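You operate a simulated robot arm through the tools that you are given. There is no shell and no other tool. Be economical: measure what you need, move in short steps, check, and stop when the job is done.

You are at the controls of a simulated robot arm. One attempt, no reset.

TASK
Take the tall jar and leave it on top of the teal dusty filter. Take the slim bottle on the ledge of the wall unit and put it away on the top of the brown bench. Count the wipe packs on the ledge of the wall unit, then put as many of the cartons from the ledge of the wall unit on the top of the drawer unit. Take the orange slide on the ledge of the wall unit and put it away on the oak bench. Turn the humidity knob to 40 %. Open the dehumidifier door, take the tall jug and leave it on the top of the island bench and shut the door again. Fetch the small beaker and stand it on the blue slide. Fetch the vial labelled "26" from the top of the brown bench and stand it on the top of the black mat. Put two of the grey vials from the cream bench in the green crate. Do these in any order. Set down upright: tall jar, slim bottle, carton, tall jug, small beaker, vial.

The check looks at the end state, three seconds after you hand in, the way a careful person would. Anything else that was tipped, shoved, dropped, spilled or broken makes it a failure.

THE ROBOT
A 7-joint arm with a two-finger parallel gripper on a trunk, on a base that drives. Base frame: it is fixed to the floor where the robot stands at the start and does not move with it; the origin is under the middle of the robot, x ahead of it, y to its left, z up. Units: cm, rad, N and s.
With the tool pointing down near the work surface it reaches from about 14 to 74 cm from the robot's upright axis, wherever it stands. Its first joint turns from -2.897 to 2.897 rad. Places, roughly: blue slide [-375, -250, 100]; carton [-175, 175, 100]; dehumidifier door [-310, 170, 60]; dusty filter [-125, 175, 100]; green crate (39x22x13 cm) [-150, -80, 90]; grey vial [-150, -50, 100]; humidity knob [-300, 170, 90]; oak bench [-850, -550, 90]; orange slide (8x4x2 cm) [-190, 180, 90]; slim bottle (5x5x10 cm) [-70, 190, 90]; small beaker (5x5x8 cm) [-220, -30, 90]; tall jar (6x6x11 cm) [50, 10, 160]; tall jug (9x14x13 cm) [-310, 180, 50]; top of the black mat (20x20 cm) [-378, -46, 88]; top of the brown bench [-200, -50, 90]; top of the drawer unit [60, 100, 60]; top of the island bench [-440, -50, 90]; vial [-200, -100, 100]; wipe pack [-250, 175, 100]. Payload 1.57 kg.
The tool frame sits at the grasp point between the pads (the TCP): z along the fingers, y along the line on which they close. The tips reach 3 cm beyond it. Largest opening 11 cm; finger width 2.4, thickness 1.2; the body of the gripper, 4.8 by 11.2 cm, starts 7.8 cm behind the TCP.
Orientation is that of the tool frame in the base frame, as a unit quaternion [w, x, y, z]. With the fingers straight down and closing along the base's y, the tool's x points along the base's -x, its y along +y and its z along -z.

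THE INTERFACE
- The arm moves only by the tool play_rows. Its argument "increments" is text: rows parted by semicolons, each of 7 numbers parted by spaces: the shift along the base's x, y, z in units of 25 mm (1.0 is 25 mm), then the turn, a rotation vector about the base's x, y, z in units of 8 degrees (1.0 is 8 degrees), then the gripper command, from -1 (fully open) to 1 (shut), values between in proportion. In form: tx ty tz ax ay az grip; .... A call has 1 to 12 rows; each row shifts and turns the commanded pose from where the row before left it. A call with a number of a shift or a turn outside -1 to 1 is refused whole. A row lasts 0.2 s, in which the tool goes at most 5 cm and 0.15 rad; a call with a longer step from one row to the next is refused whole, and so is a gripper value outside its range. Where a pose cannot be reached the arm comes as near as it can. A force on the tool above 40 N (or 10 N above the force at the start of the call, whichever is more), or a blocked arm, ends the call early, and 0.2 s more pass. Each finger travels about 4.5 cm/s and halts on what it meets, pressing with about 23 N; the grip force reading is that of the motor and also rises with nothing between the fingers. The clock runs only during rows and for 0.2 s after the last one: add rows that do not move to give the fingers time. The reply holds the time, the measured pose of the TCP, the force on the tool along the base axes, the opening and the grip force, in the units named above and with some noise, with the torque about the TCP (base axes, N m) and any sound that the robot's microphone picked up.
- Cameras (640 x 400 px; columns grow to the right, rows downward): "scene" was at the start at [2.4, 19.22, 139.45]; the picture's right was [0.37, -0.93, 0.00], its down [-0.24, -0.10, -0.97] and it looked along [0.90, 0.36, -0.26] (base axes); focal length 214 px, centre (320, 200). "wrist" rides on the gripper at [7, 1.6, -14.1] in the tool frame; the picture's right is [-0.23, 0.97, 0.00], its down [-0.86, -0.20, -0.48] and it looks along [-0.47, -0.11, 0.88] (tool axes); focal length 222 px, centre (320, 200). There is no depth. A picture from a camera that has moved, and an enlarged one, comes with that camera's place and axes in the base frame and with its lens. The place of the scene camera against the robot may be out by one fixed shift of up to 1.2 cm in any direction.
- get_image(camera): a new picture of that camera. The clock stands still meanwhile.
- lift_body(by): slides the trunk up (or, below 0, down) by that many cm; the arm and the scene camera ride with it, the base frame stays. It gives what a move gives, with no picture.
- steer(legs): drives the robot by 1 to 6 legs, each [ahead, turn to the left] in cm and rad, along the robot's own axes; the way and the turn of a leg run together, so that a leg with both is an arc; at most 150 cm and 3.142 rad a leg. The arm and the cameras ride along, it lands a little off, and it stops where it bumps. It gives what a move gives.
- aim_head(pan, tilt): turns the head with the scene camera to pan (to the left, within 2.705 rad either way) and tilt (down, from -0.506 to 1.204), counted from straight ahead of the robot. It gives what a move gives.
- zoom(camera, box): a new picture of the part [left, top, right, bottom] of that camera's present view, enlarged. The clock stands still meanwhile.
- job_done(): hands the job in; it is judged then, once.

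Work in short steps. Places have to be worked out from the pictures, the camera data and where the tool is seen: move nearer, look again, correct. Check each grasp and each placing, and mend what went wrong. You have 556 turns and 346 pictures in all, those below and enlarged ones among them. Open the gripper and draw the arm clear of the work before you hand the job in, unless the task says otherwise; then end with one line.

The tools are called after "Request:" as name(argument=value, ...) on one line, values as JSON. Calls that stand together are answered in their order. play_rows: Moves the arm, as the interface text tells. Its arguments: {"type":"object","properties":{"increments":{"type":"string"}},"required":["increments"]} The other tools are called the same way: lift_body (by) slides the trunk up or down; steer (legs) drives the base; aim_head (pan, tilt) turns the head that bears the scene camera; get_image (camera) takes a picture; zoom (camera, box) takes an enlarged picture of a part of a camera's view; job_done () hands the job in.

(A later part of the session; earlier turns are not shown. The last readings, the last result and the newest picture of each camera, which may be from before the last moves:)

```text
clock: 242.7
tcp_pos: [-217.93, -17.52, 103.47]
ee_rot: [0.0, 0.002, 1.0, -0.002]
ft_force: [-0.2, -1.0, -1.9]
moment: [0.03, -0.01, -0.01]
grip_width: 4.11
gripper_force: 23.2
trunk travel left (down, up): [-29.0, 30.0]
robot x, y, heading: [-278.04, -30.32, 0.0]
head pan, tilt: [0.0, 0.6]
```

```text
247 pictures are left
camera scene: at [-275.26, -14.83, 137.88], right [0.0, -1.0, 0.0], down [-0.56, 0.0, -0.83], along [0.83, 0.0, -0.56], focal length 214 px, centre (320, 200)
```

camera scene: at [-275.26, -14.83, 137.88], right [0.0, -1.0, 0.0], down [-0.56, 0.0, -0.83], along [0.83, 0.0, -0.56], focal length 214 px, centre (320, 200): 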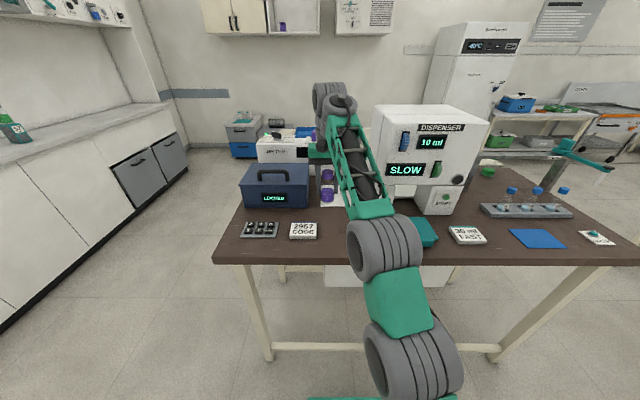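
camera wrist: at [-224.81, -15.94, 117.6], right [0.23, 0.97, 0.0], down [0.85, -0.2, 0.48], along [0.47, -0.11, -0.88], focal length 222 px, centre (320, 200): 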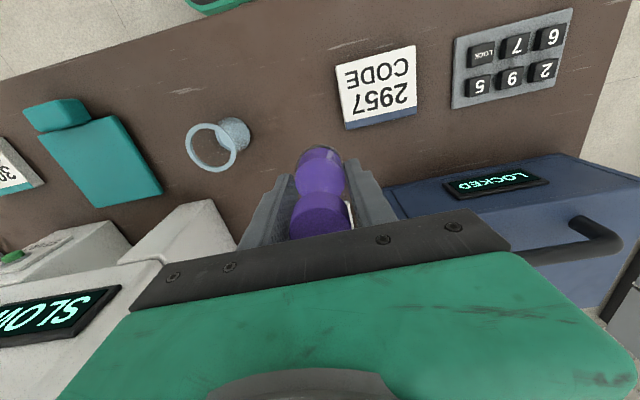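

Shift to (-216,-19.5) and lower slowly.

Request:
play_rows(increments="0.38 -0.4 0 0 0 0 1;0.38 -0.4 0 0 0 0 1;0 0 -0.6 0 0 0 1;0 0 -0.6 0 0 0 1;0 0 -0.6 0 0 0 1;0 0 -0.6 0 0 0 1;0 0 -0.4 0 0 0 1;0 0 -0.2 0 0 0 1;0 0 0 0 0 0 1")

Request:
get_image(camera="wrist")

```text
clock: 244.7
tcp_pos: [-216.43, -19.68, 95.48]
ee_rot: [0.0, 0.002, 1.0, -0.001]
ft_force: [0.9, -0.9, -1.0]
moment: [-0.02, 0.02, -0.01]
grip_width: 4.13
gripper_force: 22.9
out of reach, approached as far as the arm can: row 2
trunk travel left (down, up): [-29.0, 30.0]
robot x, y, heading: [-277.63, -30.81, -0.0]
head pan, tilt: [0.0, 0.6]
```

```text
246 pictures are left
camera wrist: at [-223.25, -18.12, 109.78], right [0.23, 0.97, 0.0], down [0.85, -0.2, 0.48], along [0.47, -0.11, -0.88], focal length 222 px, centre (320, 200)
```

wrist: 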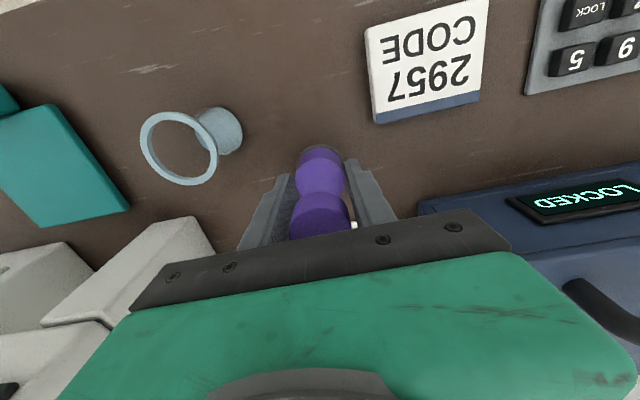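

Request:
play_rows(increments="0 0 -0.15 0 0 0 1;0 0 -0.12 0 0 0 1;0 0 0 0 0 0 1")

Request:
play_rows(increments="0 0 -0.12 0 0 0 1;0 0 -0.12 0 0 0 1;0 0 0 0 0 0 1")

Request:
play_rows(increments="0 0 -0.1 0 0 0 1;0 0 -0.1 0 0 0 1;0 0 0 0 0 0 1")

```text
clock: 245.5
tcp_pos: [-216.34, -19.54, 94.87]
ee_rot: [0.0, 0.001, 1.0, -0.002]
ft_force: [0.4, -0.2, -1.1]
moment: [-0.01, -0.01, -0.01]
grip_width: 4.11
gripper_force: 22.7
trunk travel left (down, up): [-29.0, 30.0]
robot x, y, heading: [-277.62, -30.58, -0.007]
head pan, tilt: [0.0, 0.6]
```

```text
clock: 246.3
tcp_pos: [-216.38, -19.76, 94.37]
ee_rot: [0.0, 0.002, 1.0, -0.001]
ft_force: [0.0, -0.1, -0.2]
moment: [0.0, 0.0, 0.02]
grip_width: 4.1
gripper_force: 23.1
trunk travel left (down, up): [-29.0, 30.0]
robot x, y, heading: [-277.83, -30.64, -0.001]
head pan, tilt: [0.0, 0.6]
```

```text
clock: 247.1
tcp_pos: [-216.37, -19.67, 93.95]
ee_rot: [0.0, 0.002, 1.0, -0.002]
ft_force: [1.6, -0.3, -1.0]
moment: [0.02, -0.01, 0.02]
grip_width: 4.12
gripper_force: 22.5
trunk travel left (down, up): [-29.0, 30.0]
robot x, y, heading: [-278.02, -30.57, -0.006]
head pan, tilt: [0.0, 0.6]
```

Request:
play_rows(increments="0 0 -0.12 0 0 0 1;0 0 -0.12 0 0 0 1;0 0 0 0 0 0 1")

Request:
play_rows(increments="0 0 -0.12 0 0 0 1;0 0 -0.12 0 0 0 1;0 0 0 0 0 0 1")

Request:
zoom(camera="scene", box=[270, 120, 400, 240])

```text
clock: 247.9
tcp_pos: [-216.45, -19.75, 93.55]
ee_rot: [0.004, 0.002, 1.0, -0.003]
ft_force: [3.1, 3.2, 16.6]
moment: [0.12, 0.0, -0.05]
grip_width: 4.12
gripper_force: 22.8
trunk travel left (down, up): [-29.0, 30.0]
robot x, y, heading: [-278.1, -30.26, 0.001]
head pan, tilt: [0.0, 0.6]
```

```text
clock: 248.7
tcp_pos: [-216.53, -19.76, 92.77]
ee_rot: [0.002, 0.002, 1.0, -0.001]
ft_force: [-1.5, -2.4, 17.1]
moment: [0.06, -0.04, -0.02]
grip_width: 4.1
gripper_force: 22.9
trunk travel left (down, up): [-29.0, 30.0]
robot x, y, heading: [-277.8, -30.64, -0.001]
head pan, tilt: [0.0, 0.6]
```

```text
3.33 times, centred on (335, 180) of scene
camera zoom: at [-275.4, -14.88, 137.88], right [0.0, -1.0, 0.0], down [-0.56, 0.0, -0.83], along [0.83, 0.0, -0.56], focal length 715 px, centre (270, 267)
```

zoom: 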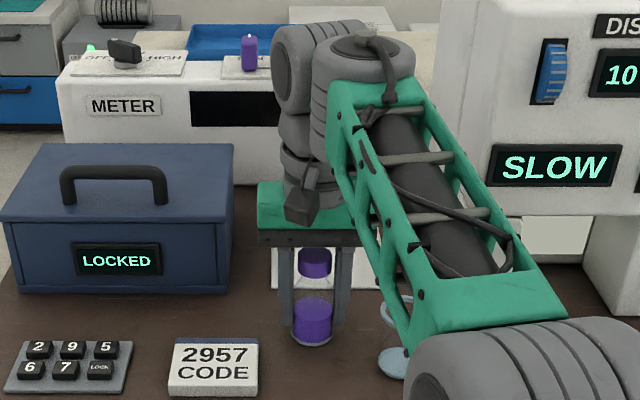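

Contact at z≈93.5. Relieve, open to ~7 cm and rise.

Request:
play_rows(increments="0 0 0.2 0 0 0 1;0 0 0.1 0 0 0 0.2;0 0 0 0 0 0 0;0 0 0 0 0 0 -0.25;0 0 0 0 0 0 -0.25;0 0 0.3 0 0 0 -0.25;0 0 0.6 0 0 0 -0.25;0 0 0.8 0 0 0 -0.25;0 0 0.8 0 0 0 -0.25;0 0 0.8 0 0 0 -0.25;0 0 0.8 0 0 0 -0.25;0 0 0 0 0 0 -0.25")

Request:
get_image(camera="wrist")

```text
clock: 251.3
tcp_pos: [-216.41, -19.56, 102.75]
ee_rot: [0.0, 0.001, 1.0, -0.001]
ft_force: [0.4, 0.7, 0.7]
moment: [0.0, 0.01, -0.01]
grip_width: 6.89
gripper_force: 0.0
out of reach, approached as far as the arm can: row 11
trunk travel left (down, up): [-29.0, 30.0]
robot x, y, heading: [-277.89, -30.62, -0.001]
head pan, tilt: [0.0, 0.6]
```

```text
244 pictures are left
camera wrist: at [-223.33, -17.93, 116.86], right [0.23, 0.97, 0.0], down [0.85, -0.2, 0.48], along [0.47, -0.11, -0.88], focal length 222 px, centre (320, 200)
```

wrist: 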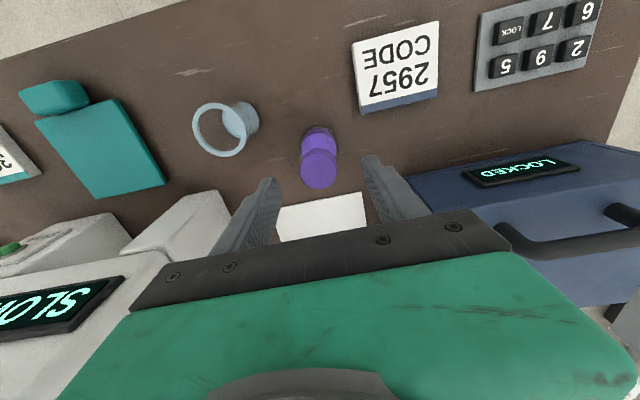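

Bottle stands upright. Lift clear and zoom on the vial rack and labels.

Request:
lift_body(by=8)

Request:
aim_head(pan=-0.5, tilt=0.6)

Request:
zoom(camera="scene", box=[300, 130, 500, 255])

```text
clock: 252.5
tcp_pos: [-216.29, -19.49, 110.71]
ee_rot: [0.0, 0.002, 1.0, -0.002]
ft_force: [0.1, -0.2, -0.1]
moment: [-0.01, 0.0, -0.01]
grip_width: 6.89
gripper_force: 0.0
trunk travel left (down, up): [-37.0, 22.0]
robot x, y, heading: [-277.63, -30.48, 0.005]
head pan, tilt: [0.0, 0.6]
```

```text
clock: 253.4
tcp_pos: [-216.35, -19.49, 110.69]
ee_rot: [0.0, 0.002, 1.0, -0.002]
ft_force: [0.7, 0.4, 0.4]
moment: [-0.03, 0.04, 0.0]
grip_width: 6.89
gripper_force: 0.1
trunk travel left (down, up): [-37.0, 22.0]
robot x, y, heading: [-277.59, -30.37, -0.005]
head pan, tilt: [-0.499, 0.6]
```

```text
3.20 times, centred on (400, 192) of scene
camera zoom: at [-276.35, -19.06, 145.87], right [-0.48, -0.88, 0.0], down [-0.5, 0.27, -0.83], along [0.72, -0.4, -0.56], focal length 686 px, centre (64, 224)
```

zoom: 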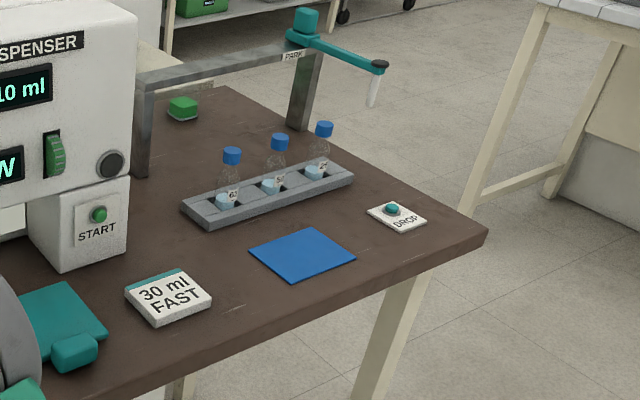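

Request:
zoom(camera="scene", box=[352, 162, 412, 202])

```text
10.00 times, centred on (382, 182) of scene
camera zoom: at [-276.35, -19.06, 145.87], right [-0.48, -0.88, 0.0], down [-0.5, 0.27, -0.83], along [0.72, -0.4, -0.56], focal length 2145 px, centre (-300, 380)
```

zoom: 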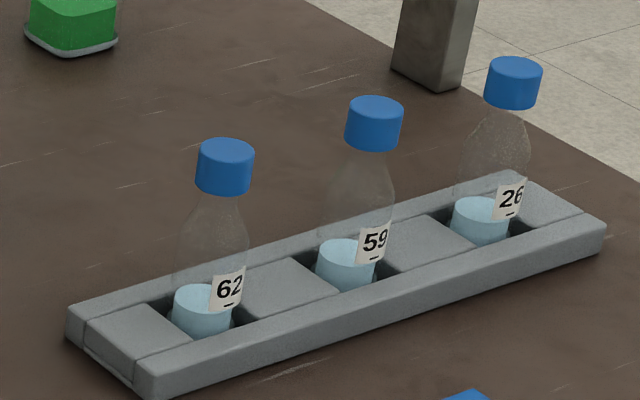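

Vial 26 is the far right one, at about (-213.5,-98.5). Reposition the robot to y≈-109 in the aisle.

Request:
steer(legs=[[-14, 0], [0, -1.571], [79, 0], [0, 1.571]])

Request:
aim_head(pan=0.0, tilt=0.6)

Request:
get_image(camera="scene")

Request:
get_image(camera="wrist")

```text
clock: 266.1
tcp_pos: [-230.36, -99.89, 110.64]
ee_rot: [0.0, 0.018, 1.0, -0.002]
ft_force: [-0.9, -0.4, 0.6]
moment: [-0.02, 0.0, -0.03]
grip_width: 6.88
gripper_force: 0.1
trunk travel left (down, up): [-37.0, 22.0]
robot x, y, heading: [-292.03, -108.81, -0.035]
head pan, tilt: [-0.499, 0.6]
```

```text
clock: 267.1
tcp_pos: [-230.25, -99.89, 110.71]
ee_rot: [0.0, 0.017, 1.0, -0.002]
ft_force: [0.5, 0.2, -0.8]
moment: [0.03, -0.01, -0.01]
grip_width: 6.89
gripper_force: 0.0
trunk travel left (down, up): [-37.0, 22.0]
robot x, y, heading: [-291.79, -109.06, -0.034]
head pan, tilt: [0.0, 0.6]
```

```text
241 pictures are left
camera scene: at [-288.97, -93.44, 145.87], right [-0.03, -1.0, 0.0], down [-0.56, 0.02, -0.83], along [0.82, -0.03, -0.56], focal length 214 px, centre (320, 200)
```

scene: 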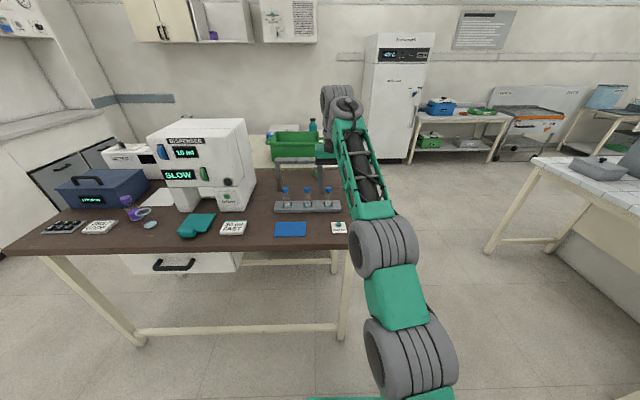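

```text
240 pictures are left
camera wrist: at [-237.13, -98.14, 124.85], right [0.26, 0.97, 0.0], down [0.85, -0.23, 0.48], along [0.46, -0.13, -0.88], focal length 222 px, centre (320, 200)
```

wrist: 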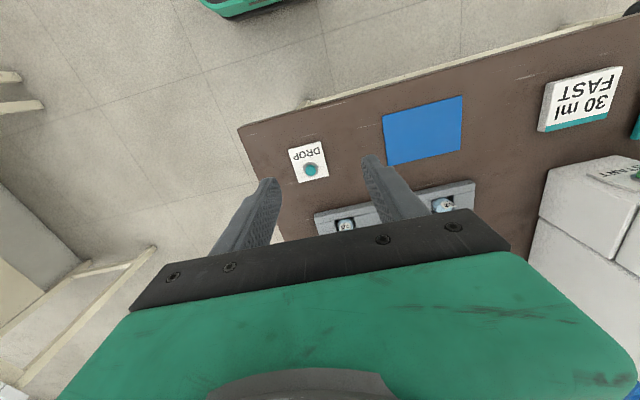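

Request:
zoom(camera="scene", box=[255, 110, 375, 250])

```text
2.86 times, centred on (315, 180) of scene
camera zoom: at [-288.97, -93.44, 145.87], right [-0.03, -1.0, 0.0], down [-0.56, 0.02, -0.83], along [0.82, -0.03, -0.56], focal length 613 px, centre (334, 257)
```

zoom: 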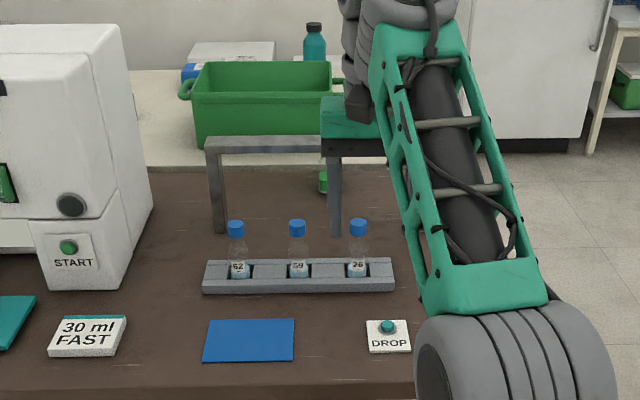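

Drive 12 cm nearer, then check the wrist view before descending.

Request:
steer(legs=[[13, 0.034]])

Request:
get_image(camera="wrist")

Request:
aim_head(pan=-0.5, tilt=0.6)

Request:
get_image(camera="scene")

```text
clock: 268.3
tcp_pos: [-217.59, -98.14, 110.7]
ee_rot: [0.0, 0.001, 1.0, -0.001]
ft_force: [-0.2, 0.0, 0.4]
moment: [0.03, -0.04, -0.01]
grip_width: 6.87
gripper_force: 0.0
trunk travel left (down, up): [-37.0, 22.0]
robot x, y, heading: [-278.93, -108.95, -0.005]
head pan, tilt: [0.0, 0.6]
```

```text
238 pictures are left
camera wrist: at [-224.53, -96.62, 124.82], right [0.23, 0.97, 0.0], down [0.85, -0.2, 0.48], along [0.47, -0.11, -0.88], focal length 222 px, centre (320, 200)
```

wrist: 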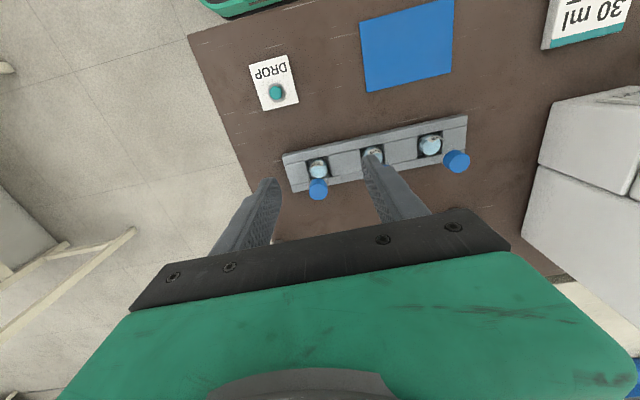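

```text
clock: 269.3
tcp_pos: [-217.7, -98.17, 110.67]
ee_rot: [0.0, 0.0, 1.0, -0.001]
ft_force: [0.9, -0.7, -0.1]
moment: [-0.03, 0.02, 0.05]
grip_width: 6.89
gripper_force: 0.0
trunk travel left (down, up): [-37.0, 22.0]
robot x, y, heading: [-279.38, -109.0, -0.004]
head pan, tilt: [-0.499, 0.6]
```

```text
237 pictures are left
camera scene: at [-277.58, -97.79, 145.87], right [-0.48, -0.88, 0.0], down [-0.5, 0.27, -0.83], along [0.72, -0.4, -0.56], focal length 214 px, centre (320, 200)
```

scene: 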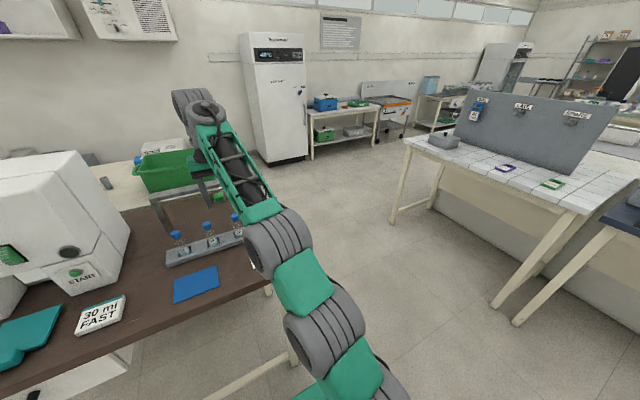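

I need to locate the teal swivel arm before descending. Shift the hand left 15 cm and look.

Request:
play_rows(increments="-0.5 0.8 0 0 0 0 -0.25;-0.5 0.8 0 0 0 0 -0.25;-0.5 0.8 0 0 0 0 -0.25;-0.5 0.8 0 0 0 0 -0.25;-0.5 0.8 0 0 0 0 -0.25;-0.5 0.8 0 0 0 0 -0.25;-0.5 0.8 0 0 0 0 -0.25;0 0.8 0 0 0 0 -0.25;0 0.8 0 0 0 0 -0.25;0 0 0 0 0 0 -0.25")

Request:
get_image(camera="scene")

```text
clock: 271.5
tcp_pos: [-226.27, -80.21, 110.67]
ee_rot: [0.0, 0.002, 1.0, -0.001]
ft_force: [-0.1, -0.2, -0.8]
moment: [-0.01, -0.02, -0.02]
grip_width: 6.87
gripper_force: 0.1
trunk travel left (down, up): [-37.0, 22.0]
robot x, y, heading: [-279.25, -109.22, -0.001]
head pan, tilt: [-0.499, 0.6]
```

```text
236 pictures are left
camera scene: at [-277.58, -97.76, 145.87], right [-0.48, -0.88, 0.0], down [-0.5, 0.27, -0.83], along [0.72, -0.4, -0.56], focal length 214 px, centre (320, 200)
```

scene: 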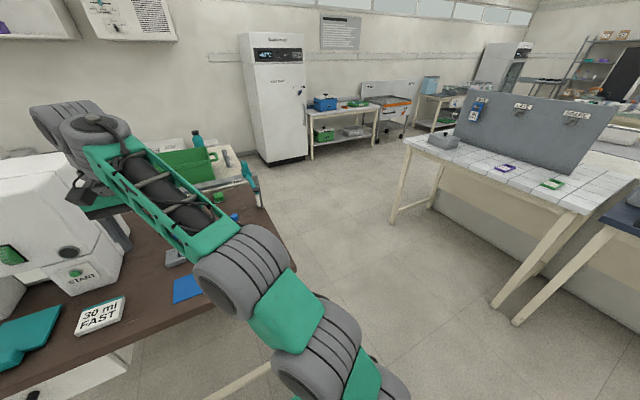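

Request:
zoom(camera="scene", box=[180, 130, 300, 230])

```text
4.00 times, centred on (240, 180) of scene
camera zoom: at [-277.58, -97.76, 145.87], right [-0.48, -0.88, 0.0], down [-0.5, 0.27, -0.83], along [0.72, -0.4, -0.56], focal length 858 px, centre (640, 280)
```

zoom: 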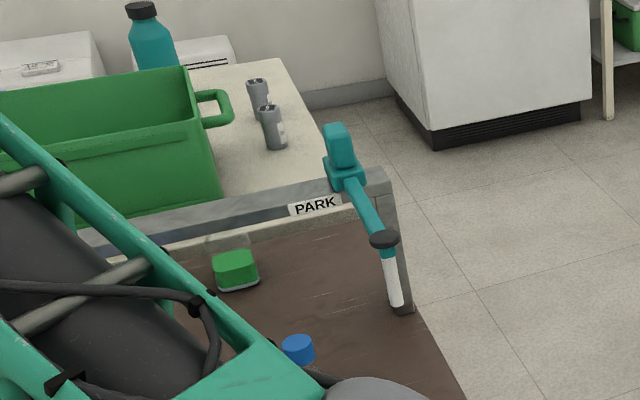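

Tip of the swivel arm is at ≈(-212.8,-108.8,106.5), 9 cm from the vial axis (-212.2,-99.7); palm clearance ~2.5 cm. Position above the vial with the fingers at 5.5 cm.

Request:
play_rows(increments="0.2 -0.8 0 0 0 0 0;0.2 -0.8 0 0 0 0 0;0.6 -0.8 0 0 0 0 0;0.6 -0.8 0 0 0 0 0;0.6 -0.8 0 0 0 0 0;0.6 -0.8 0 0 0 0 0;0.7 -0.8 0 0 0 0 0;0.7 -0.8 0 0 0 0 0;0.7 -0.8 0 0 0 0 0;0.7 -0.6 0 0 0 0 0;0 0 0 0 0 0 0")

Request:
get_image(camera="wrist")

```text
clock: 273.9
tcp_pos: [-216.41, -97.4, 109.38]
ee_rot: [0.0, 0.001, 1.0, -0.001]
ft_force: [0.3, -1.0, 0.1]
moment: [0.02, -0.01, -0.01]
grip_width: 5.51
gripper_force: 0.0
out of reach, approached as far as the arm can: row 7, 8, 9, 10
trunk travel left (down, up): [-37.0, 22.0]
robot x, y, heading: [-279.01, -109.24, -0.004]
head pan, tilt: [-0.499, 0.6]
```

```text
234 pictures are left
camera wrist: at [-223.37, -95.82, 123.48], right [0.23, 0.97, 0.0], down [0.85, -0.2, 0.48], along [0.47, -0.11, -0.88], focal length 222 px, centre (320, 200)
```

wrist: 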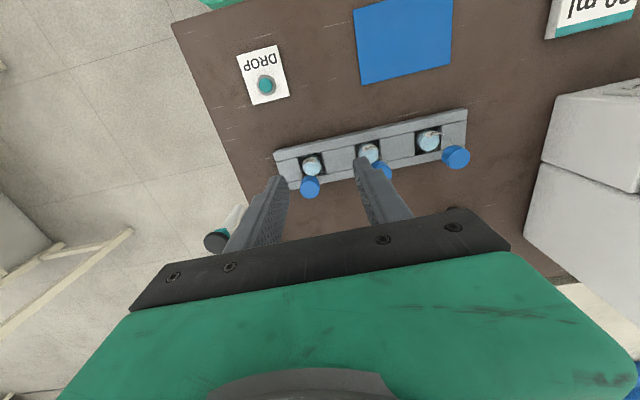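

Swivel tip confirmed. Drive 4 cm, align y, and descend partly.

Request:
steer(legs=[[4, 0]])

Request:
play_rows(increments="0 -0.3 0 0 0 0 0;0 -0.3 0 0 0 0 0;0 -0.3 -0.2 0 0 0 0;0 0 -0.5 0 0 0 0;0 0 -0.5 0 0 0 0;0 0 0 0 0 0 0")

Request:
get_image(camera="wrist")

```text
clock: 274.7
tcp_pos: [-212.25, -97.59, 109.17]
ee_rot: [0.0, 0.002, 1.0, -0.002]
ft_force: [0.1, -0.6, 0.7]
moment: [0.01, 0.01, -0.03]
grip_width: 5.53
gripper_force: 0.0
trunk travel left (down, up): [-37.0, 22.0]
robot x, y, heading: [-274.89, -109.4, 0.002]
head pan, tilt: [-0.499, 0.6]
```

```text
clock: 276.1
tcp_pos: [-212.36, -99.63, 106.18]
ee_rot: [0.0, 0.001, 1.0, -0.002]
ft_force: [0.1, 0.4, 0.1]
moment: [0.0, -0.04, -0.01]
grip_width: 5.51
gripper_force: 0.2
trunk travel left (down, up): [-37.0, 22.0]
robot x, y, heading: [-275.34, -109.33, -0.001]
head pan, tilt: [-0.499, 0.6]
```

```text
233 pictures are left
camera wrist: at [-219.28, -98.0, 120.39], right [0.23, 0.97, 0.0], down [0.85, -0.2, 0.48], along [0.47, -0.11, -0.88], focal length 222 px, centre (320, 200)
```

wrist: 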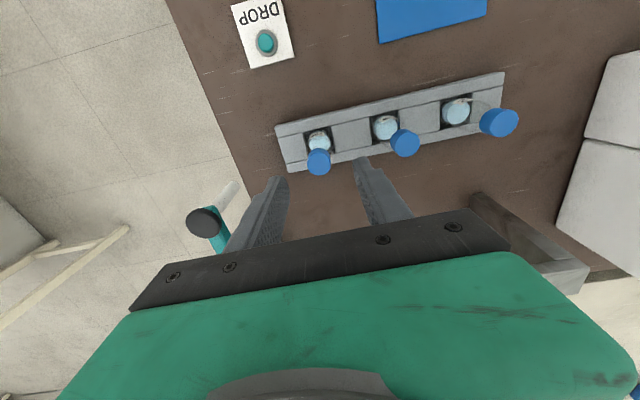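

Aligned. Descend to z≈98 and grip the cap.

Request:
play_rows(increments="0.1 0 -0.6 0 0 0 0;0 0 -0.6 0 0 0 0;0 0 -0.6 0 0 0 0;0 0 -0.6 0 0 0 0;0 0 -0.6 0 0 0 0;0 0 -0.3 0 0 0 0;0 0 0 0 0 0 0")

Request:
get_image(camera="wrist")

```text
clock: 277.7
tcp_pos: [-212.09, -99.71, 98.01]
ee_rot: [0.001, 0.002, 1.0, -0.002]
ft_force: [-0.7, 0.2, 0.3]
moment: [0.01, 0.0, 0.0]
grip_width: 5.5
gripper_force: 0.1
trunk travel left (down, up): [-37.0, 22.0]
robot x, y, heading: [-274.39, -109.0, 0.003]
head pan, tilt: [-0.499, 0.6]
```

```text
232 pictures are left
camera wrist: at [-218.92, -98.15, 112.11], right [0.23, 0.97, 0.0], down [0.85, -0.2, 0.48], along [0.47, -0.11, -0.88], focal length 222 px, centre (320, 200)
```

wrist: 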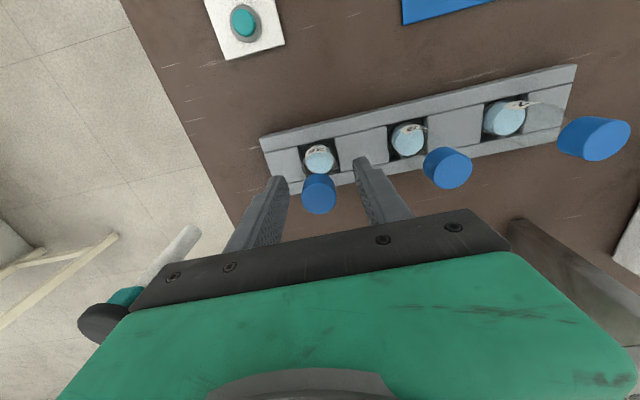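

Request:
play_rows(increments="0 0 -0.4 0 0 0 0;0 0 0 0 0 0 0.3;0 0 0 0 0 0 0.7;0 0 0 0 0 0 1;0 0 0 0 0 0 1;0 0 0 0 0 0 1;0 0 0 0 0 0 1")

Request:
get_image(camera="wrist")

```text
clock: 279.3
tcp_pos: [-212.09, -99.82, 96.92]
ee_rot: [0.0, 0.001, 1.0, -0.002]
ft_force: [0.5, -0.9, 1.2]
moment: [0.0, -0.03, 0.0]
grip_width: 2.85
gripper_force: 23.5
trunk travel left (down, up): [-37.0, 22.0]
robot x, y, heading: [-274.85, -109.07, 0.003]
head pan, tilt: [-0.499, 0.6]
```

```text
231 pictures are left
camera wrist: at [-218.98, -98.08, 111.14], right [0.23, 0.97, 0.0], down [0.85, -0.2, 0.48], along [0.47, -0.11, -0.88], focal length 222 px, centre (320, 200)
```

wrist: 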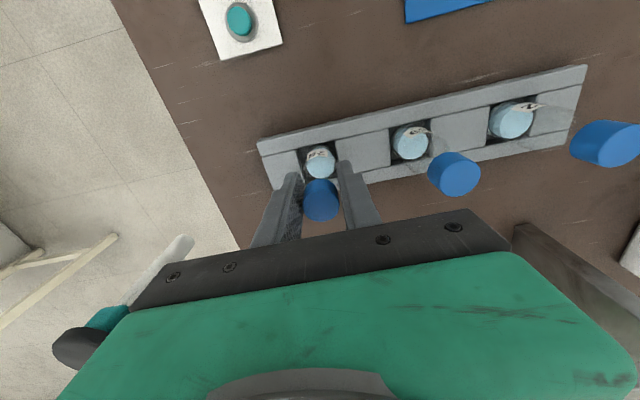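

Gripped. Lift straight up with the trunk.

Request:
lift_body(by=4)

Request:
lift_body(by=16)

Request:
get_image(camera="wrist")

```text
clock: 280.2
tcp_pos: [-212.13, -99.61, 100.91]
ee_rot: [0.0, 0.001, 1.0, -0.002]
ft_force: [0.1, 0.1, -0.6]
moment: [-0.02, 0.0, 0.0]
grip_width: 2.83
gripper_force: 23.3
trunk travel left (down, up): [-41.0, 18.0]
robot x, y, heading: [-274.76, -109.2, -0.001]
head pan, tilt: [-0.499, 0.6]
```

```text
clock: 282.0
tcp_pos: [-211.97, -99.56, 117.06]
ee_rot: [0.0, 0.002, 1.0, -0.001]
ft_force: [-0.3, -0.9, -1.0]
moment: [-0.04, -0.02, 0.01]
grip_width: 2.83
gripper_force: 22.7
trunk travel left (down, up): [-57.0, 2.0]
robot x, y, heading: [-275.0, -109.37, -0.001]
head pan, tilt: [-0.499, 0.6]
```

```text
230 pictures are left
camera wrist: at [-218.96, -98.07, 131.11], right [0.23, 0.97, 0.0], down [0.85, -0.2, 0.48], along [0.46, -0.11, -0.88], focal length 222 px, centre (320, 200)
```

wrist: 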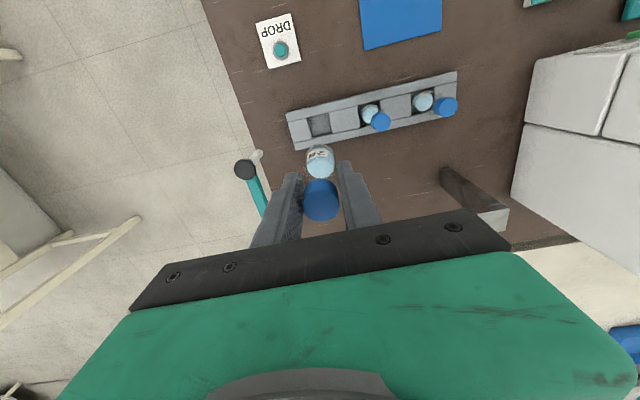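

Vial 26 lifted (slot empty). Back off, drive up the aisle and turn to the island bench.

Request:
steer(legs=[[-13, 0], [0, 1.571], [74, 0], [0, 1.571]])

Request:
aim_head(pan=0.0, tilt=0.6)

Request:
get_image(camera="scene")

Request:
get_image(camera="wrist")

```text
clock: 294.6
tcp_pos: [-350.81, -45.44, 116.88]
ee_rot: [-0.002, 1.0, 0.011, 0.0]
ft_force: [0.7, 0.1, -1.0]
moment: [0.04, -0.02, 0.01]
grip_width: 2.85
gripper_force: 23.4
trunk travel left (down, up): [-57.0, 2.0]
robot x, y, heading: [-288.31, -34.02, -3.119]
head pan, tilt: [-0.499, 0.6]
```

```text
clock: 295.5
tcp_pos: [-350.8, -45.44, 116.92]
ee_rot: [-0.002, 1.0, 0.009, 0.0]
ft_force: [0.0, 0.2, -0.5]
moment: [-0.01, -0.01, 0.04]
grip_width: 2.84
gripper_force: 23.2
trunk travel left (down, up): [-57.0, 2.0]
robot x, y, heading: [-288.49, -34.46, -3.118]
head pan, tilt: [0.0, 0.6]
```

```text
229 pictures are left
camera scene: at [-291.01, -49.62, 165.87], right [-0.02, 1.0, 0.0], down [0.56, 0.01, -0.83], along [-0.82, -0.02, -0.56], focal length 214 px, centre (320, 200)
```

scene: 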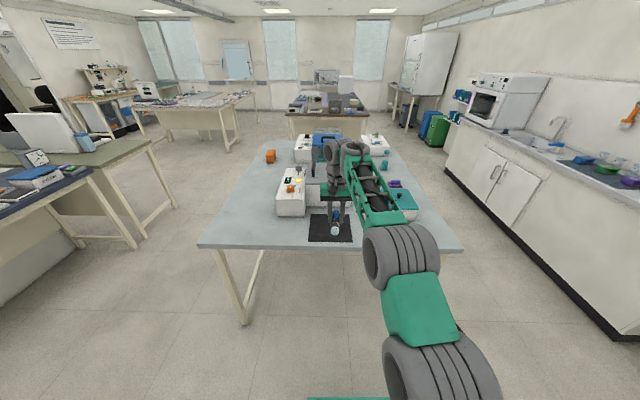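

```text
228 pictures are left
camera wrist: at [-343.82, -47.12, 131.13], right [-0.21, -0.98, 0.0], down [-0.86, 0.18, 0.48], along [-0.47, 0.1, -0.88], focal length 222 px, centre (320, 200)
```

wrist: 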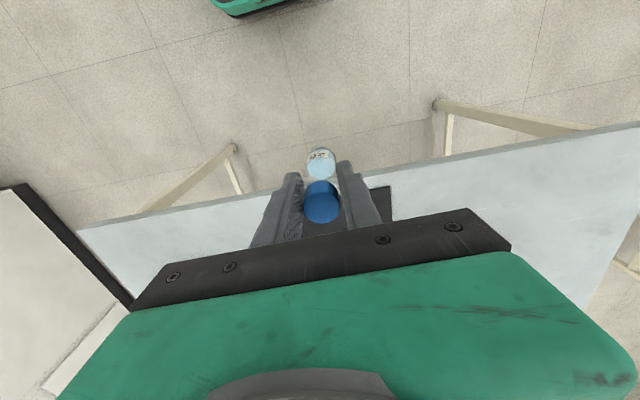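

Mat centre ≈(-377.6,-46.4); TCP y is aligned. Drive 25 cm and lower.

Request:
steer(legs=[[25, -0.02]])

Request:
lift_body(by=-16)

Request:
get_image(camera="wrist")

Request:
get_image(camera="scene")

```text
clock: 297.4
tcp_pos: [-376.18, -44.45, 116.92]
ee_rot: [-0.002, 1.0, 0.0, 0.001]
ft_force: [0.5, -0.6, 0.1]
moment: [-0.05, 0.01, 0.0]
grip_width: 2.88
gripper_force: 23.1
trunk travel left (down, up): [-57.0, 2.0]
robot x, y, heading: [-313.35, -34.44, -3.136]
head pan, tilt: [0.0, 0.6]
```

```text
clock: 299.2
tcp_pos: [-376.08, -44.39, 100.91]
ee_rot: [-0.002, 1.0, 0.0, 0.001]
ft_force: [0.2, 1.0, -0.2]
moment: [-0.04, -0.02, -0.01]
grip_width: 2.84
gripper_force: 22.6
trunk travel left (down, up): [-41.0, 18.0]
robot x, y, heading: [-313.53, -34.55, -3.136]
head pan, tilt: [0.0, 0.6]
```

```text
227 pictures are left
camera wrist: at [-369.14, -46.27, 115.13], right [-0.23, -0.97, 0.0], down [-0.86, 0.2, 0.48], along [-0.47, 0.11, -0.88], focal length 222 px, centre (320, 200)
```

wrist: 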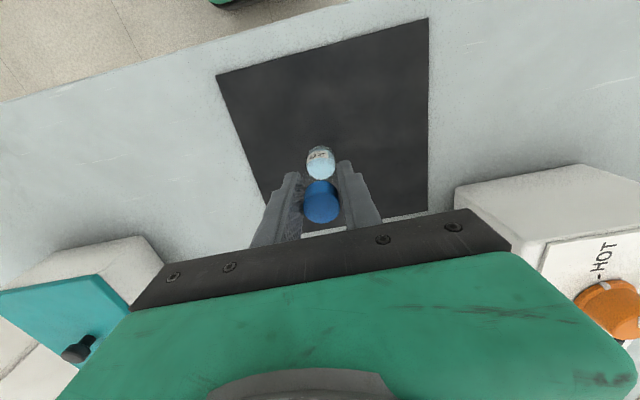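

```text
226 pictures are left
camera scene: at [-316.38, -49.84, 149.88], right [0.0, 1.0, 0.0], down [0.56, 0.0, -0.83], along [-0.83, 0.0, -0.56], focal length 214 px, centre (320, 200)
```

scene: 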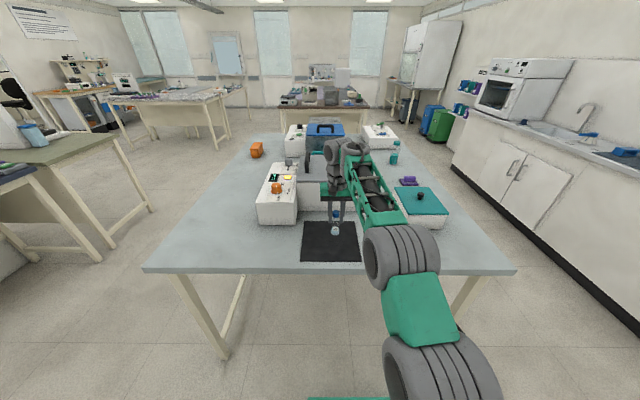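

Over the mat. Lower slowly.

Request:
play_rows(increments="0 -0.3 -0.5 0 0 0 1;0 -0.3 -0.5 0 0 0 1;0 0 -0.4 0 0 0 1;0 0 -0.2 0 0 0 1;0 0 0 0 0 0 1")

Request:
play_rows(increments="0 0 -0.12 0 0 0 1;0 0 -0.12 0 0 0 1;0 0 0 0 0 0 1")

Request:
play_rows(increments="0 0 -0.12 0 0 0 1;0 0 -0.12 0 0 0 1;0 0 0 0 0 0 1")

```text
clock: 300.4
tcp_pos: [-376.03, -46.11, 96.94]
ee_rot: [-0.002, 1.0, 0.0, -0.001]
ft_force: [0.4, -0.9, -0.4]
moment: [-0.07, -0.01, 0.0]
grip_width: 2.84
gripper_force: 22.8
trunk travel left (down, up): [-41.0, 18.0]
robot x, y, heading: [-313.0, -34.75, -3.146]
head pan, tilt: [0.0, 0.6]
```

```text
clock: 301.2
tcp_pos: [-376.01, -46.07, 96.41]
ee_rot: [-0.002, 1.0, 0.0, -0.001]
ft_force: [-1.8, -0.8, 16.4]
moment: [-0.1, 0.24, 0.03]
grip_width: 2.86
gripper_force: 22.8
trunk travel left (down, up): [-41.0, 18.0]
robot x, y, heading: [-313.03, -34.75, -3.142]
head pan, tilt: [0.0, 0.6]
```

```text
clock: 302.0
tcp_pos: [-375.94, -46.03, 95.87]
ee_rot: [-0.001, 1.0, 0.0, 0.0]
ft_force: [-0.2, -1.9, 16.3]
moment: [-0.23, 0.09, 0.04]
grip_width: 2.86
gripper_force: 22.5
trunk travel left (down, up): [-41.0, 18.0]
robot x, y, heading: [-313.18, -34.8, -3.145]
head pan, tilt: [0.0, 0.6]
```

Contact. Release and rise.

Request:
play_rows(increments="0 0 0.2 0 0 0 1;0 0 0 0 0 0 0.5;0 0 0 0 0 0 0.3;0 0 0 0 0 0 0;0 0 0 0 0 0 0;0 0 0.3 0 0 0 0;0 0 0.6 0 0 0 0;0 0 0.8 0 0 0 0;0 0 0.8 0 0 0 0;0 0 0 0 0 0 0")

Request:
lift_body(by=8)

Request:
get_image(camera="wrist")

```text
clock: 304.2
tcp_pos: [-376.18, -45.95, 102.5]
ee_rot: [-0.002, 1.0, 0.0, 0.001]
ft_force: [0.6, -0.5, 0.3]
moment: [0.07, 0.0, 0.01]
grip_width: 5.51
gripper_force: 0.1
trunk travel left (down, up): [-41.0, 18.0]
robot x, y, heading: [-313.09, -34.87, -3.139]
head pan, tilt: [0.0, 0.6]
```

```text
clock: 305.4
tcp_pos: [-376.01, -46.08, 110.59]
ee_rot: [-0.001, 1.0, 0.0, 0.0]
ft_force: [0.1, -0.3, 0.0]
moment: [-0.01, 0.0, -0.02]
grip_width: 5.52
gripper_force: 0.1
trunk travel left (down, up): [-49.0, 10.0]
robot x, y, heading: [-313.37, -34.83, -3.144]
head pan, tilt: [0.0, 0.6]
```

```text
225 pictures are left
camera wrist: at [-369.05, -47.78, 124.67], right [-0.23, -0.97, 0.0], down [-0.86, 0.2, 0.48], along [-0.47, 0.11, -0.88], focal length 222 px, centre (320, 200)
```

wrist: 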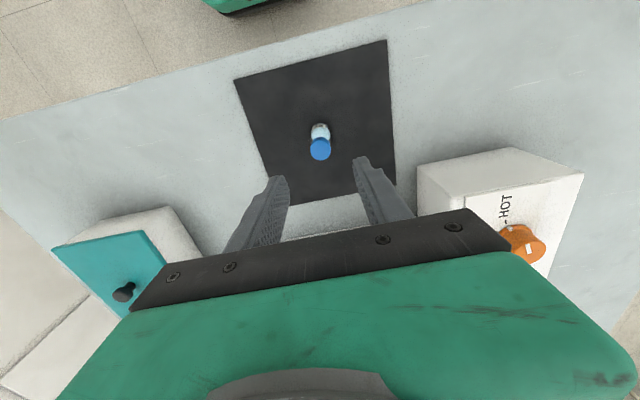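

Vial stands on the mat. Next the dehumidifier: drive up the aisle facing it and look.

Request:
steer(legs=[[-22, 0], [0, -1.571], [105, 0]])

Request:
aim_head(pan=0.15, tilt=0.6)

Request:
get_image(camera="scene")

```text
clock: 315.8
tcp_pos: [-300.76, 132.46, 110.44]
ee_rot: [0.001, -0.701, 0.713, -0.002]
ft_force: [-0.4, 0.0, 0.2]
moment: [0.0, 0.02, 0.0]
grip_width: 5.49
gripper_force: 0.1
trunk travel left (down, up): [-49.0, 10.0]
robot x, y, heading: [-290.38, 69.47, 1.555]
head pan, tilt: [0.0, 0.6]
```

```text
clock: 316.5
tcp_pos: [-300.88, 132.52, 110.62]
ee_rot: [0.001, -0.7, 0.714, -0.002]
ft_force: [-0.1, 0.6, 0.5]
moment: [0.07, -0.01, 0.01]
grip_width: 5.52
gripper_force: 0.0
trunk travel left (down, up): [-49.0, 10.0]
robot x, y, heading: [-290.47, 69.4, 1.555]
head pan, tilt: [0.15, 0.6]
```

```text
224 pictures are left
camera scene: at [-307.61, 72.85, 157.87], right [0.99, 0.13, 0.0], down [0.07, -0.56, -0.83], along [-0.11, 0.82, -0.56], focal length 214 px, centre (320, 200)
```

scene: 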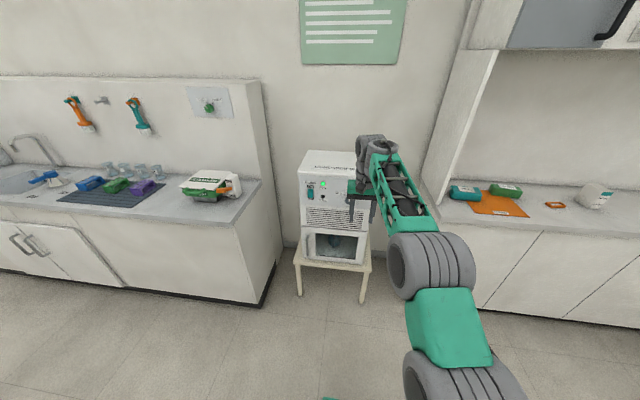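

Request:
zoom(camera="scene", box=[285, 140, 395, 275])

Request:
zoom(camera="scene", box=[430, 160, 640, 240])

```text
2.96 times, centred on (340, 208) of scene
camera zoom: at [-307.61, 72.85, 157.87], right [0.99, 0.13, 0.0], down [0.07, -0.56, -0.83], along [-0.11, 0.82, -0.56], focal length 636 px, centre (261, 178)
```

zoom: 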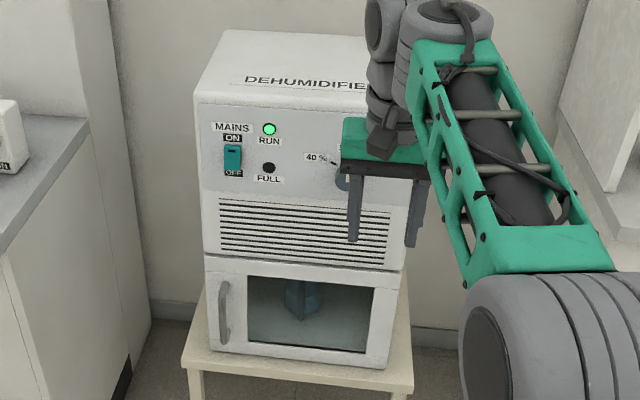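

```text
3.05 times, centred on (535, 200) of scene
camera zoom: at [-307.61, 72.85, 157.87], right [0.99, 0.13, 0.0], down [0.07, -0.56, -0.83], along [-0.11, 0.82, -0.56], focal length 654 px, centre (-335, 200)
```

zoom: 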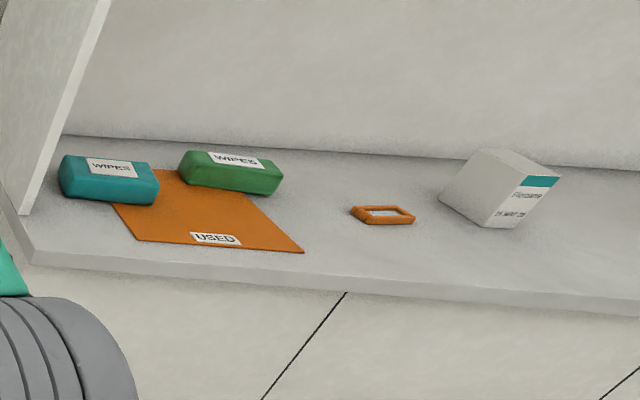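

Wipe packs: two (confirmed). The dehumidifier door has its handle on the left and the jug inside; the knob is on the upper right. I pitch the tool up in stages at long reach to get a natural forward-pointing posture.

Request:
play_rows(increments="0 0.9 0.1 1 0 0 -0.5;0 0.9 0.2 1 0 0 -0.5;0 0.9 0.4 1 0 0 -0.5;0 0.9 0.5 1 0 0 -0.5;0 0.8 0.6 1 0 0 -0.5;0 0.8 0.7 1 0 0 -0.5;0 0 0 0 0 0 -0.5")

Request:
get_image(camera="scene")

```text
clock: 318.1
tcp_pos: [-300.61, 141.07, 121.39]
ee_rot: [0.227, -0.662, 0.676, 0.229]
ft_force: [-0.1, -0.7, -0.1]
moment: [0.04, -0.02, -0.01]
grip_width: 8.27
gripper_force: 0.0
out of reach, approached as far as the arm can: row 2, 3, 5, 6
trunk travel left (down, up): [-49.0, 10.0]
robot x, y, heading: [-290.55, 69.8, 1.555]
head pan, tilt: [0.15, 0.6]
```

```text
221 pictures are left
camera scene: at [-307.6, 72.81, 157.88], right [0.99, 0.13, 0.0], down [0.07, -0.56, -0.83], along [-0.11, 0.82, -0.56], focal length 214 px, centre (320, 200)
```

scene: 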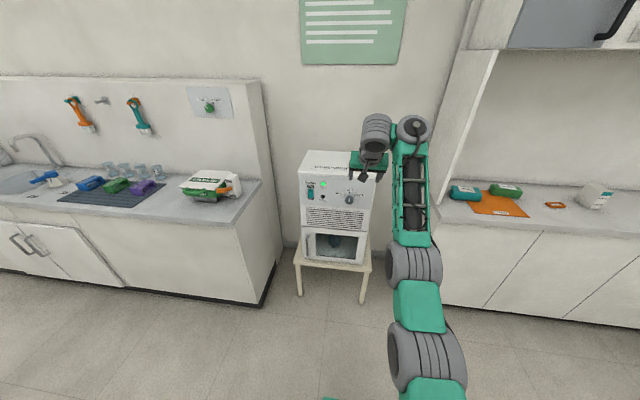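

Continue pitching while lowering the hand relative to the shoulder.

Request:
play_rows(increments="0 0 -0.8 0 0 0 -0.5;0 0 -0.8 0 0 0 -0.5;0 0 -0.8 0 0 0 -0.5;0 0.3 -0.8 0 0 0 -0.5;0 0.3 -0.6 0.5 0 0 -0.5;0 0.3 -0.6 0.5 0 0 -0.5;0 0.3 -0.4 0.5 0 0 -0.5;0 0.3 -0.4 0.5 0 0 -0.5;0 0 0 0 0 0 -0.5")

Request:
get_image(camera="scene")

```text
clock: 320.1
tcp_pos: [-300.2, 141.37, 119.94]
ee_rot: [0.218, -0.666, 0.678, 0.222]
ft_force: [0.2, -0.4, 0.2]
moment: [-0.02, -0.02, 0.04]
grip_width: 8.25
gripper_force: 0.0
out of reach, approached as far as the arm can: row 1, 2, 3, 4, 5, 6, 7, 8
trunk travel left (down, up): [-49.0, 10.0]
robot x, y, heading: [-290.52, 69.6, 1.554]
head pan, tilt: [0.15, 0.6]
```

```text
220 pictures are left
camera scene: at [-307.61, 72.85, 157.87], right [0.99, 0.13, 0.0], down [0.07, -0.56, -0.83], along [-0.11, 0.82, -0.56], focal length 214 px, centre (320, 200)
```

scene: 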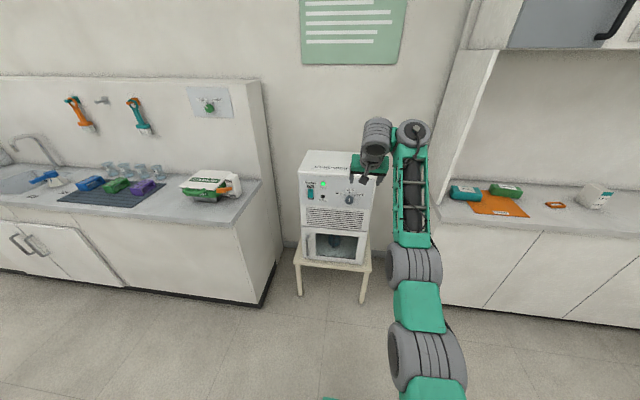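

The arm is nearly straight here (shoulder is low). Pull the hand back toward the body first, then lower and pitch.

Request:
play_rows(increments="0 -0.8 0 0 0 0 -0.5;0 -0.8 -0.2 0 0 0 -0.5;0 -0.8 -0.4 0 0 0 -0.5;0 -0.6 -0.6 0 0 0 -0.5;0 -0.4 -0.8 0 0 0 -0.5;0 -0.2 -0.8 0 0 0 -0.5;0 0 -0.8 0 0 0 -0.5;0 0 -0.8 0 0 0 -0.5;0 0 0 0 0 0 -0.5")

Request:
get_image(camera="scene")

```text
clock: 322.1
tcp_pos: [-301.63, 141.32, 118.79]
ee_rot: [0.212, -0.667, 0.681, 0.215]
ft_force: [-1.0, 0.2, -0.3]
moment: [0.02, 0.0, -0.01]
grip_width: 8.26
gripper_force: 0.0
out of reach, approached as far as the arm can: row 1, 2, 3, 4, 5, 6, 7, 8
trunk travel left (down, up): [-49.0, 10.0]
robot x, y, heading: [-290.61, 69.54, 1.557]
head pan, tilt: [0.15, 0.6]
```

```text
219 pictures are left
camera scene: at [-307.61, 72.85, 157.87], right [0.99, 0.13, 0.0], down [0.07, -0.56, -0.83], along [-0.11, 0.82, -0.56], focal length 214 px, centre (320, 200)
```

scene: 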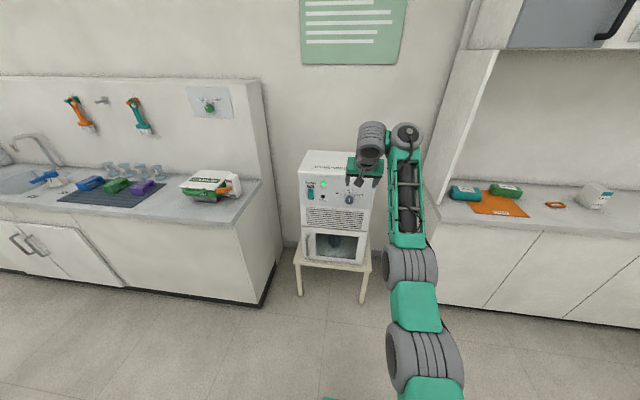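

The commanded pose drifted; the wrist's bending axis lies along the robot's forward direction, so the hand should swing sideways (to the robot's left) more easily. Undo the pitch first.

Request:
play_rows(increments="0 -0.4 0.3 -1 0 0 -0.5;0 -0.4 0.3 -1 0 0 -0.5;0 -0.4 0.3 -1 0 0 -0.5;0 -0.4 0.3 -1 0 0 -0.5;0 -0.4 0.3 -1 0 0 -0.5;0 -0.4 0.3 -1 0 0 -0.5;0 -0.4 0.3 -1 0 0 -0.5;0 -0.4 0.3 -1 0 0 -0.5;0 0 0 0 0 0 -0.5")

Request:
get_image(camera="scene")

```text
clock: 323.6
tcp_pos: [-300.8, 128.88, 118.87]
ee_rot: [-0.06, -0.695, 0.714, -0.059]
ft_force: [-2.6, 3.3, -6.5]
moment: [-0.27, -0.4, -0.06]
grip_width: 8.25
gripper_force: 0.1
out of reach, approached as far as the arm can: row 4, 5, 6, 7
trunk travel left (down, up): [-49.0, 10.0]
robot x, y, heading: [-290.78, 69.44, 1.553]
head pan, tilt: [0.15, 0.6]
stopped in row 7: the force on the tool passed its limit at 50 N (the readings are from after the stop); the commanded pose is now the measured one
```

```text
218 pictures are left
camera scene: at [-307.61, 72.86, 157.87], right [0.99, 0.13, 0.0], down [0.07, -0.56, -0.82], along [-0.11, 0.82, -0.57], focal length 214 px, centre (320, 200)
```

scene: 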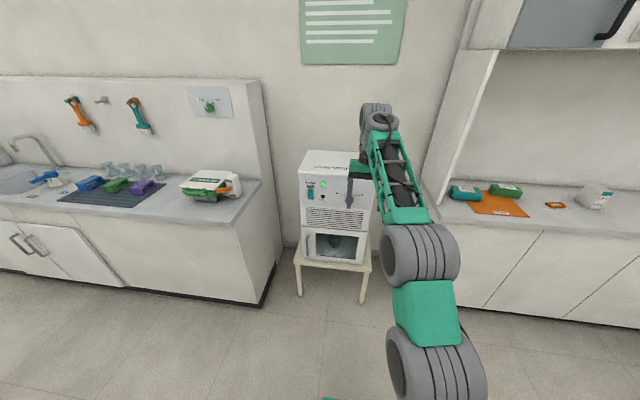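

Request:
play_rows(increments="-0.5 -0.3 0 0.4 0 0 -0.5;-0.8 -0.4 0 0.4 0 0 -0.5;-0.8 -0.6 -0.2 0.4 0 0 -0.5;-0.8 -0.8 -0.4 0 0 0 -0.5;-0.8 -0.8 -0.4 0 0 0 -0.5;-0.8 -0.8 -0.4 0 0 0 -0.5;-0.8 -0.8 -0.4 0 0 0 -0.5;-0.8 -0.8 -0.4 0 0 0 -0.5;-0.8 -0.8 -0.4 0 0 0 -0.5;0 -0.8 0 0 0 0 -0.5;0 0 0 0 0 0 -0.5")

Request:
get_image(camera="scene")

```text
clock: 326.0
tcp_pos: [-318.17, 111.53, 112.15]
ee_rot: [-0.002, -0.697, 0.717, 0.0]
ft_force: [0.1, -0.4, 0.1]
moment: [-0.03, 0.01, 0.01]
grip_width: 8.2
gripper_force: 0.0
trunk travel left (down, up): [-49.0, 10.0]
robot x, y, heading: [-290.72, 69.23, 1.559]
head pan, tilt: [0.15, 0.6]
```

```text
217 pictures are left
camera scene: at [-307.6, 72.82, 157.87], right [0.99, 0.13, 0.0], down [0.07, -0.56, -0.83], along [-0.11, 0.82, -0.56], focal length 214 px, centre (320, 200)
```

scene: 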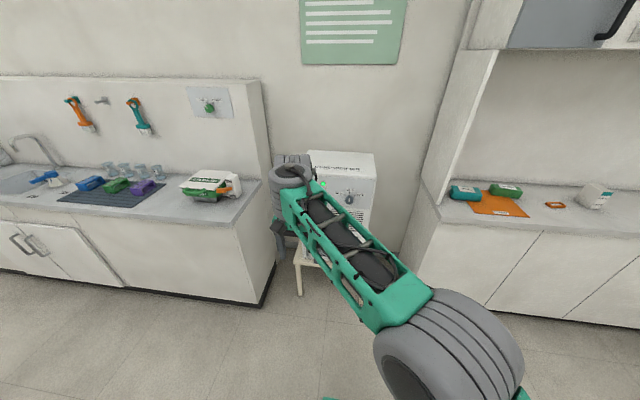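

Test swinging the hand to the robot's left (48°).

Request:
play_rows(increments="-0.6 0 0.1 0 1 0 -0.5;-0.6 0 0.2 0 1 0 -0.5;-0.6 0 0.3 0 1 0 -0.5;-0.6 0 0.4 0 1 0 -0.5;-0.6 0 0.5 0 1 0 -0.5;-0.6 0 0.6 0 1 0 -0.5;0 0 0 0 0 0 -0.5")

Request:
get_image(camera="scene")

```text
clock: 327.1
tcp_pos: [-322.68, 112.9, 122.56]
ee_rot: [-0.195, -0.671, 0.688, 0.194]
ft_force: [-12.3, 4.8, -7.0]
moment: [-0.2, -1.32, -0.52]
grip_width: 8.23
gripper_force: 0.1
out of reach, approached as far as the arm can: row 3, 4, 5
trunk travel left (down, up): [-49.0, 10.0]
robot x, y, heading: [-290.8, 69.67, 1.551]
head pan, tilt: [0.15, 0.6]
stopped in row 5: the force on the tool passed its limit at 64 N (the readings are from after the stop); the commanded pose is now the measured one
```

```text
216 pictures are left
camera scene: at [-307.62, 72.78, 157.87], right [0.99, 0.13, 0.0], down [0.07, -0.56, -0.83], along [-0.11, 0.82, -0.56], focal length 214 px, centre (320, 200)
```

scene: 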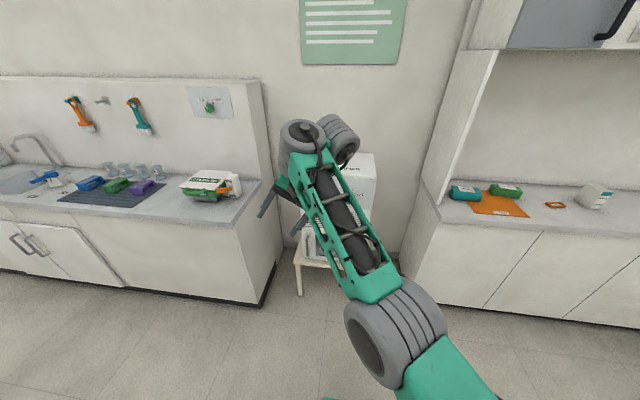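

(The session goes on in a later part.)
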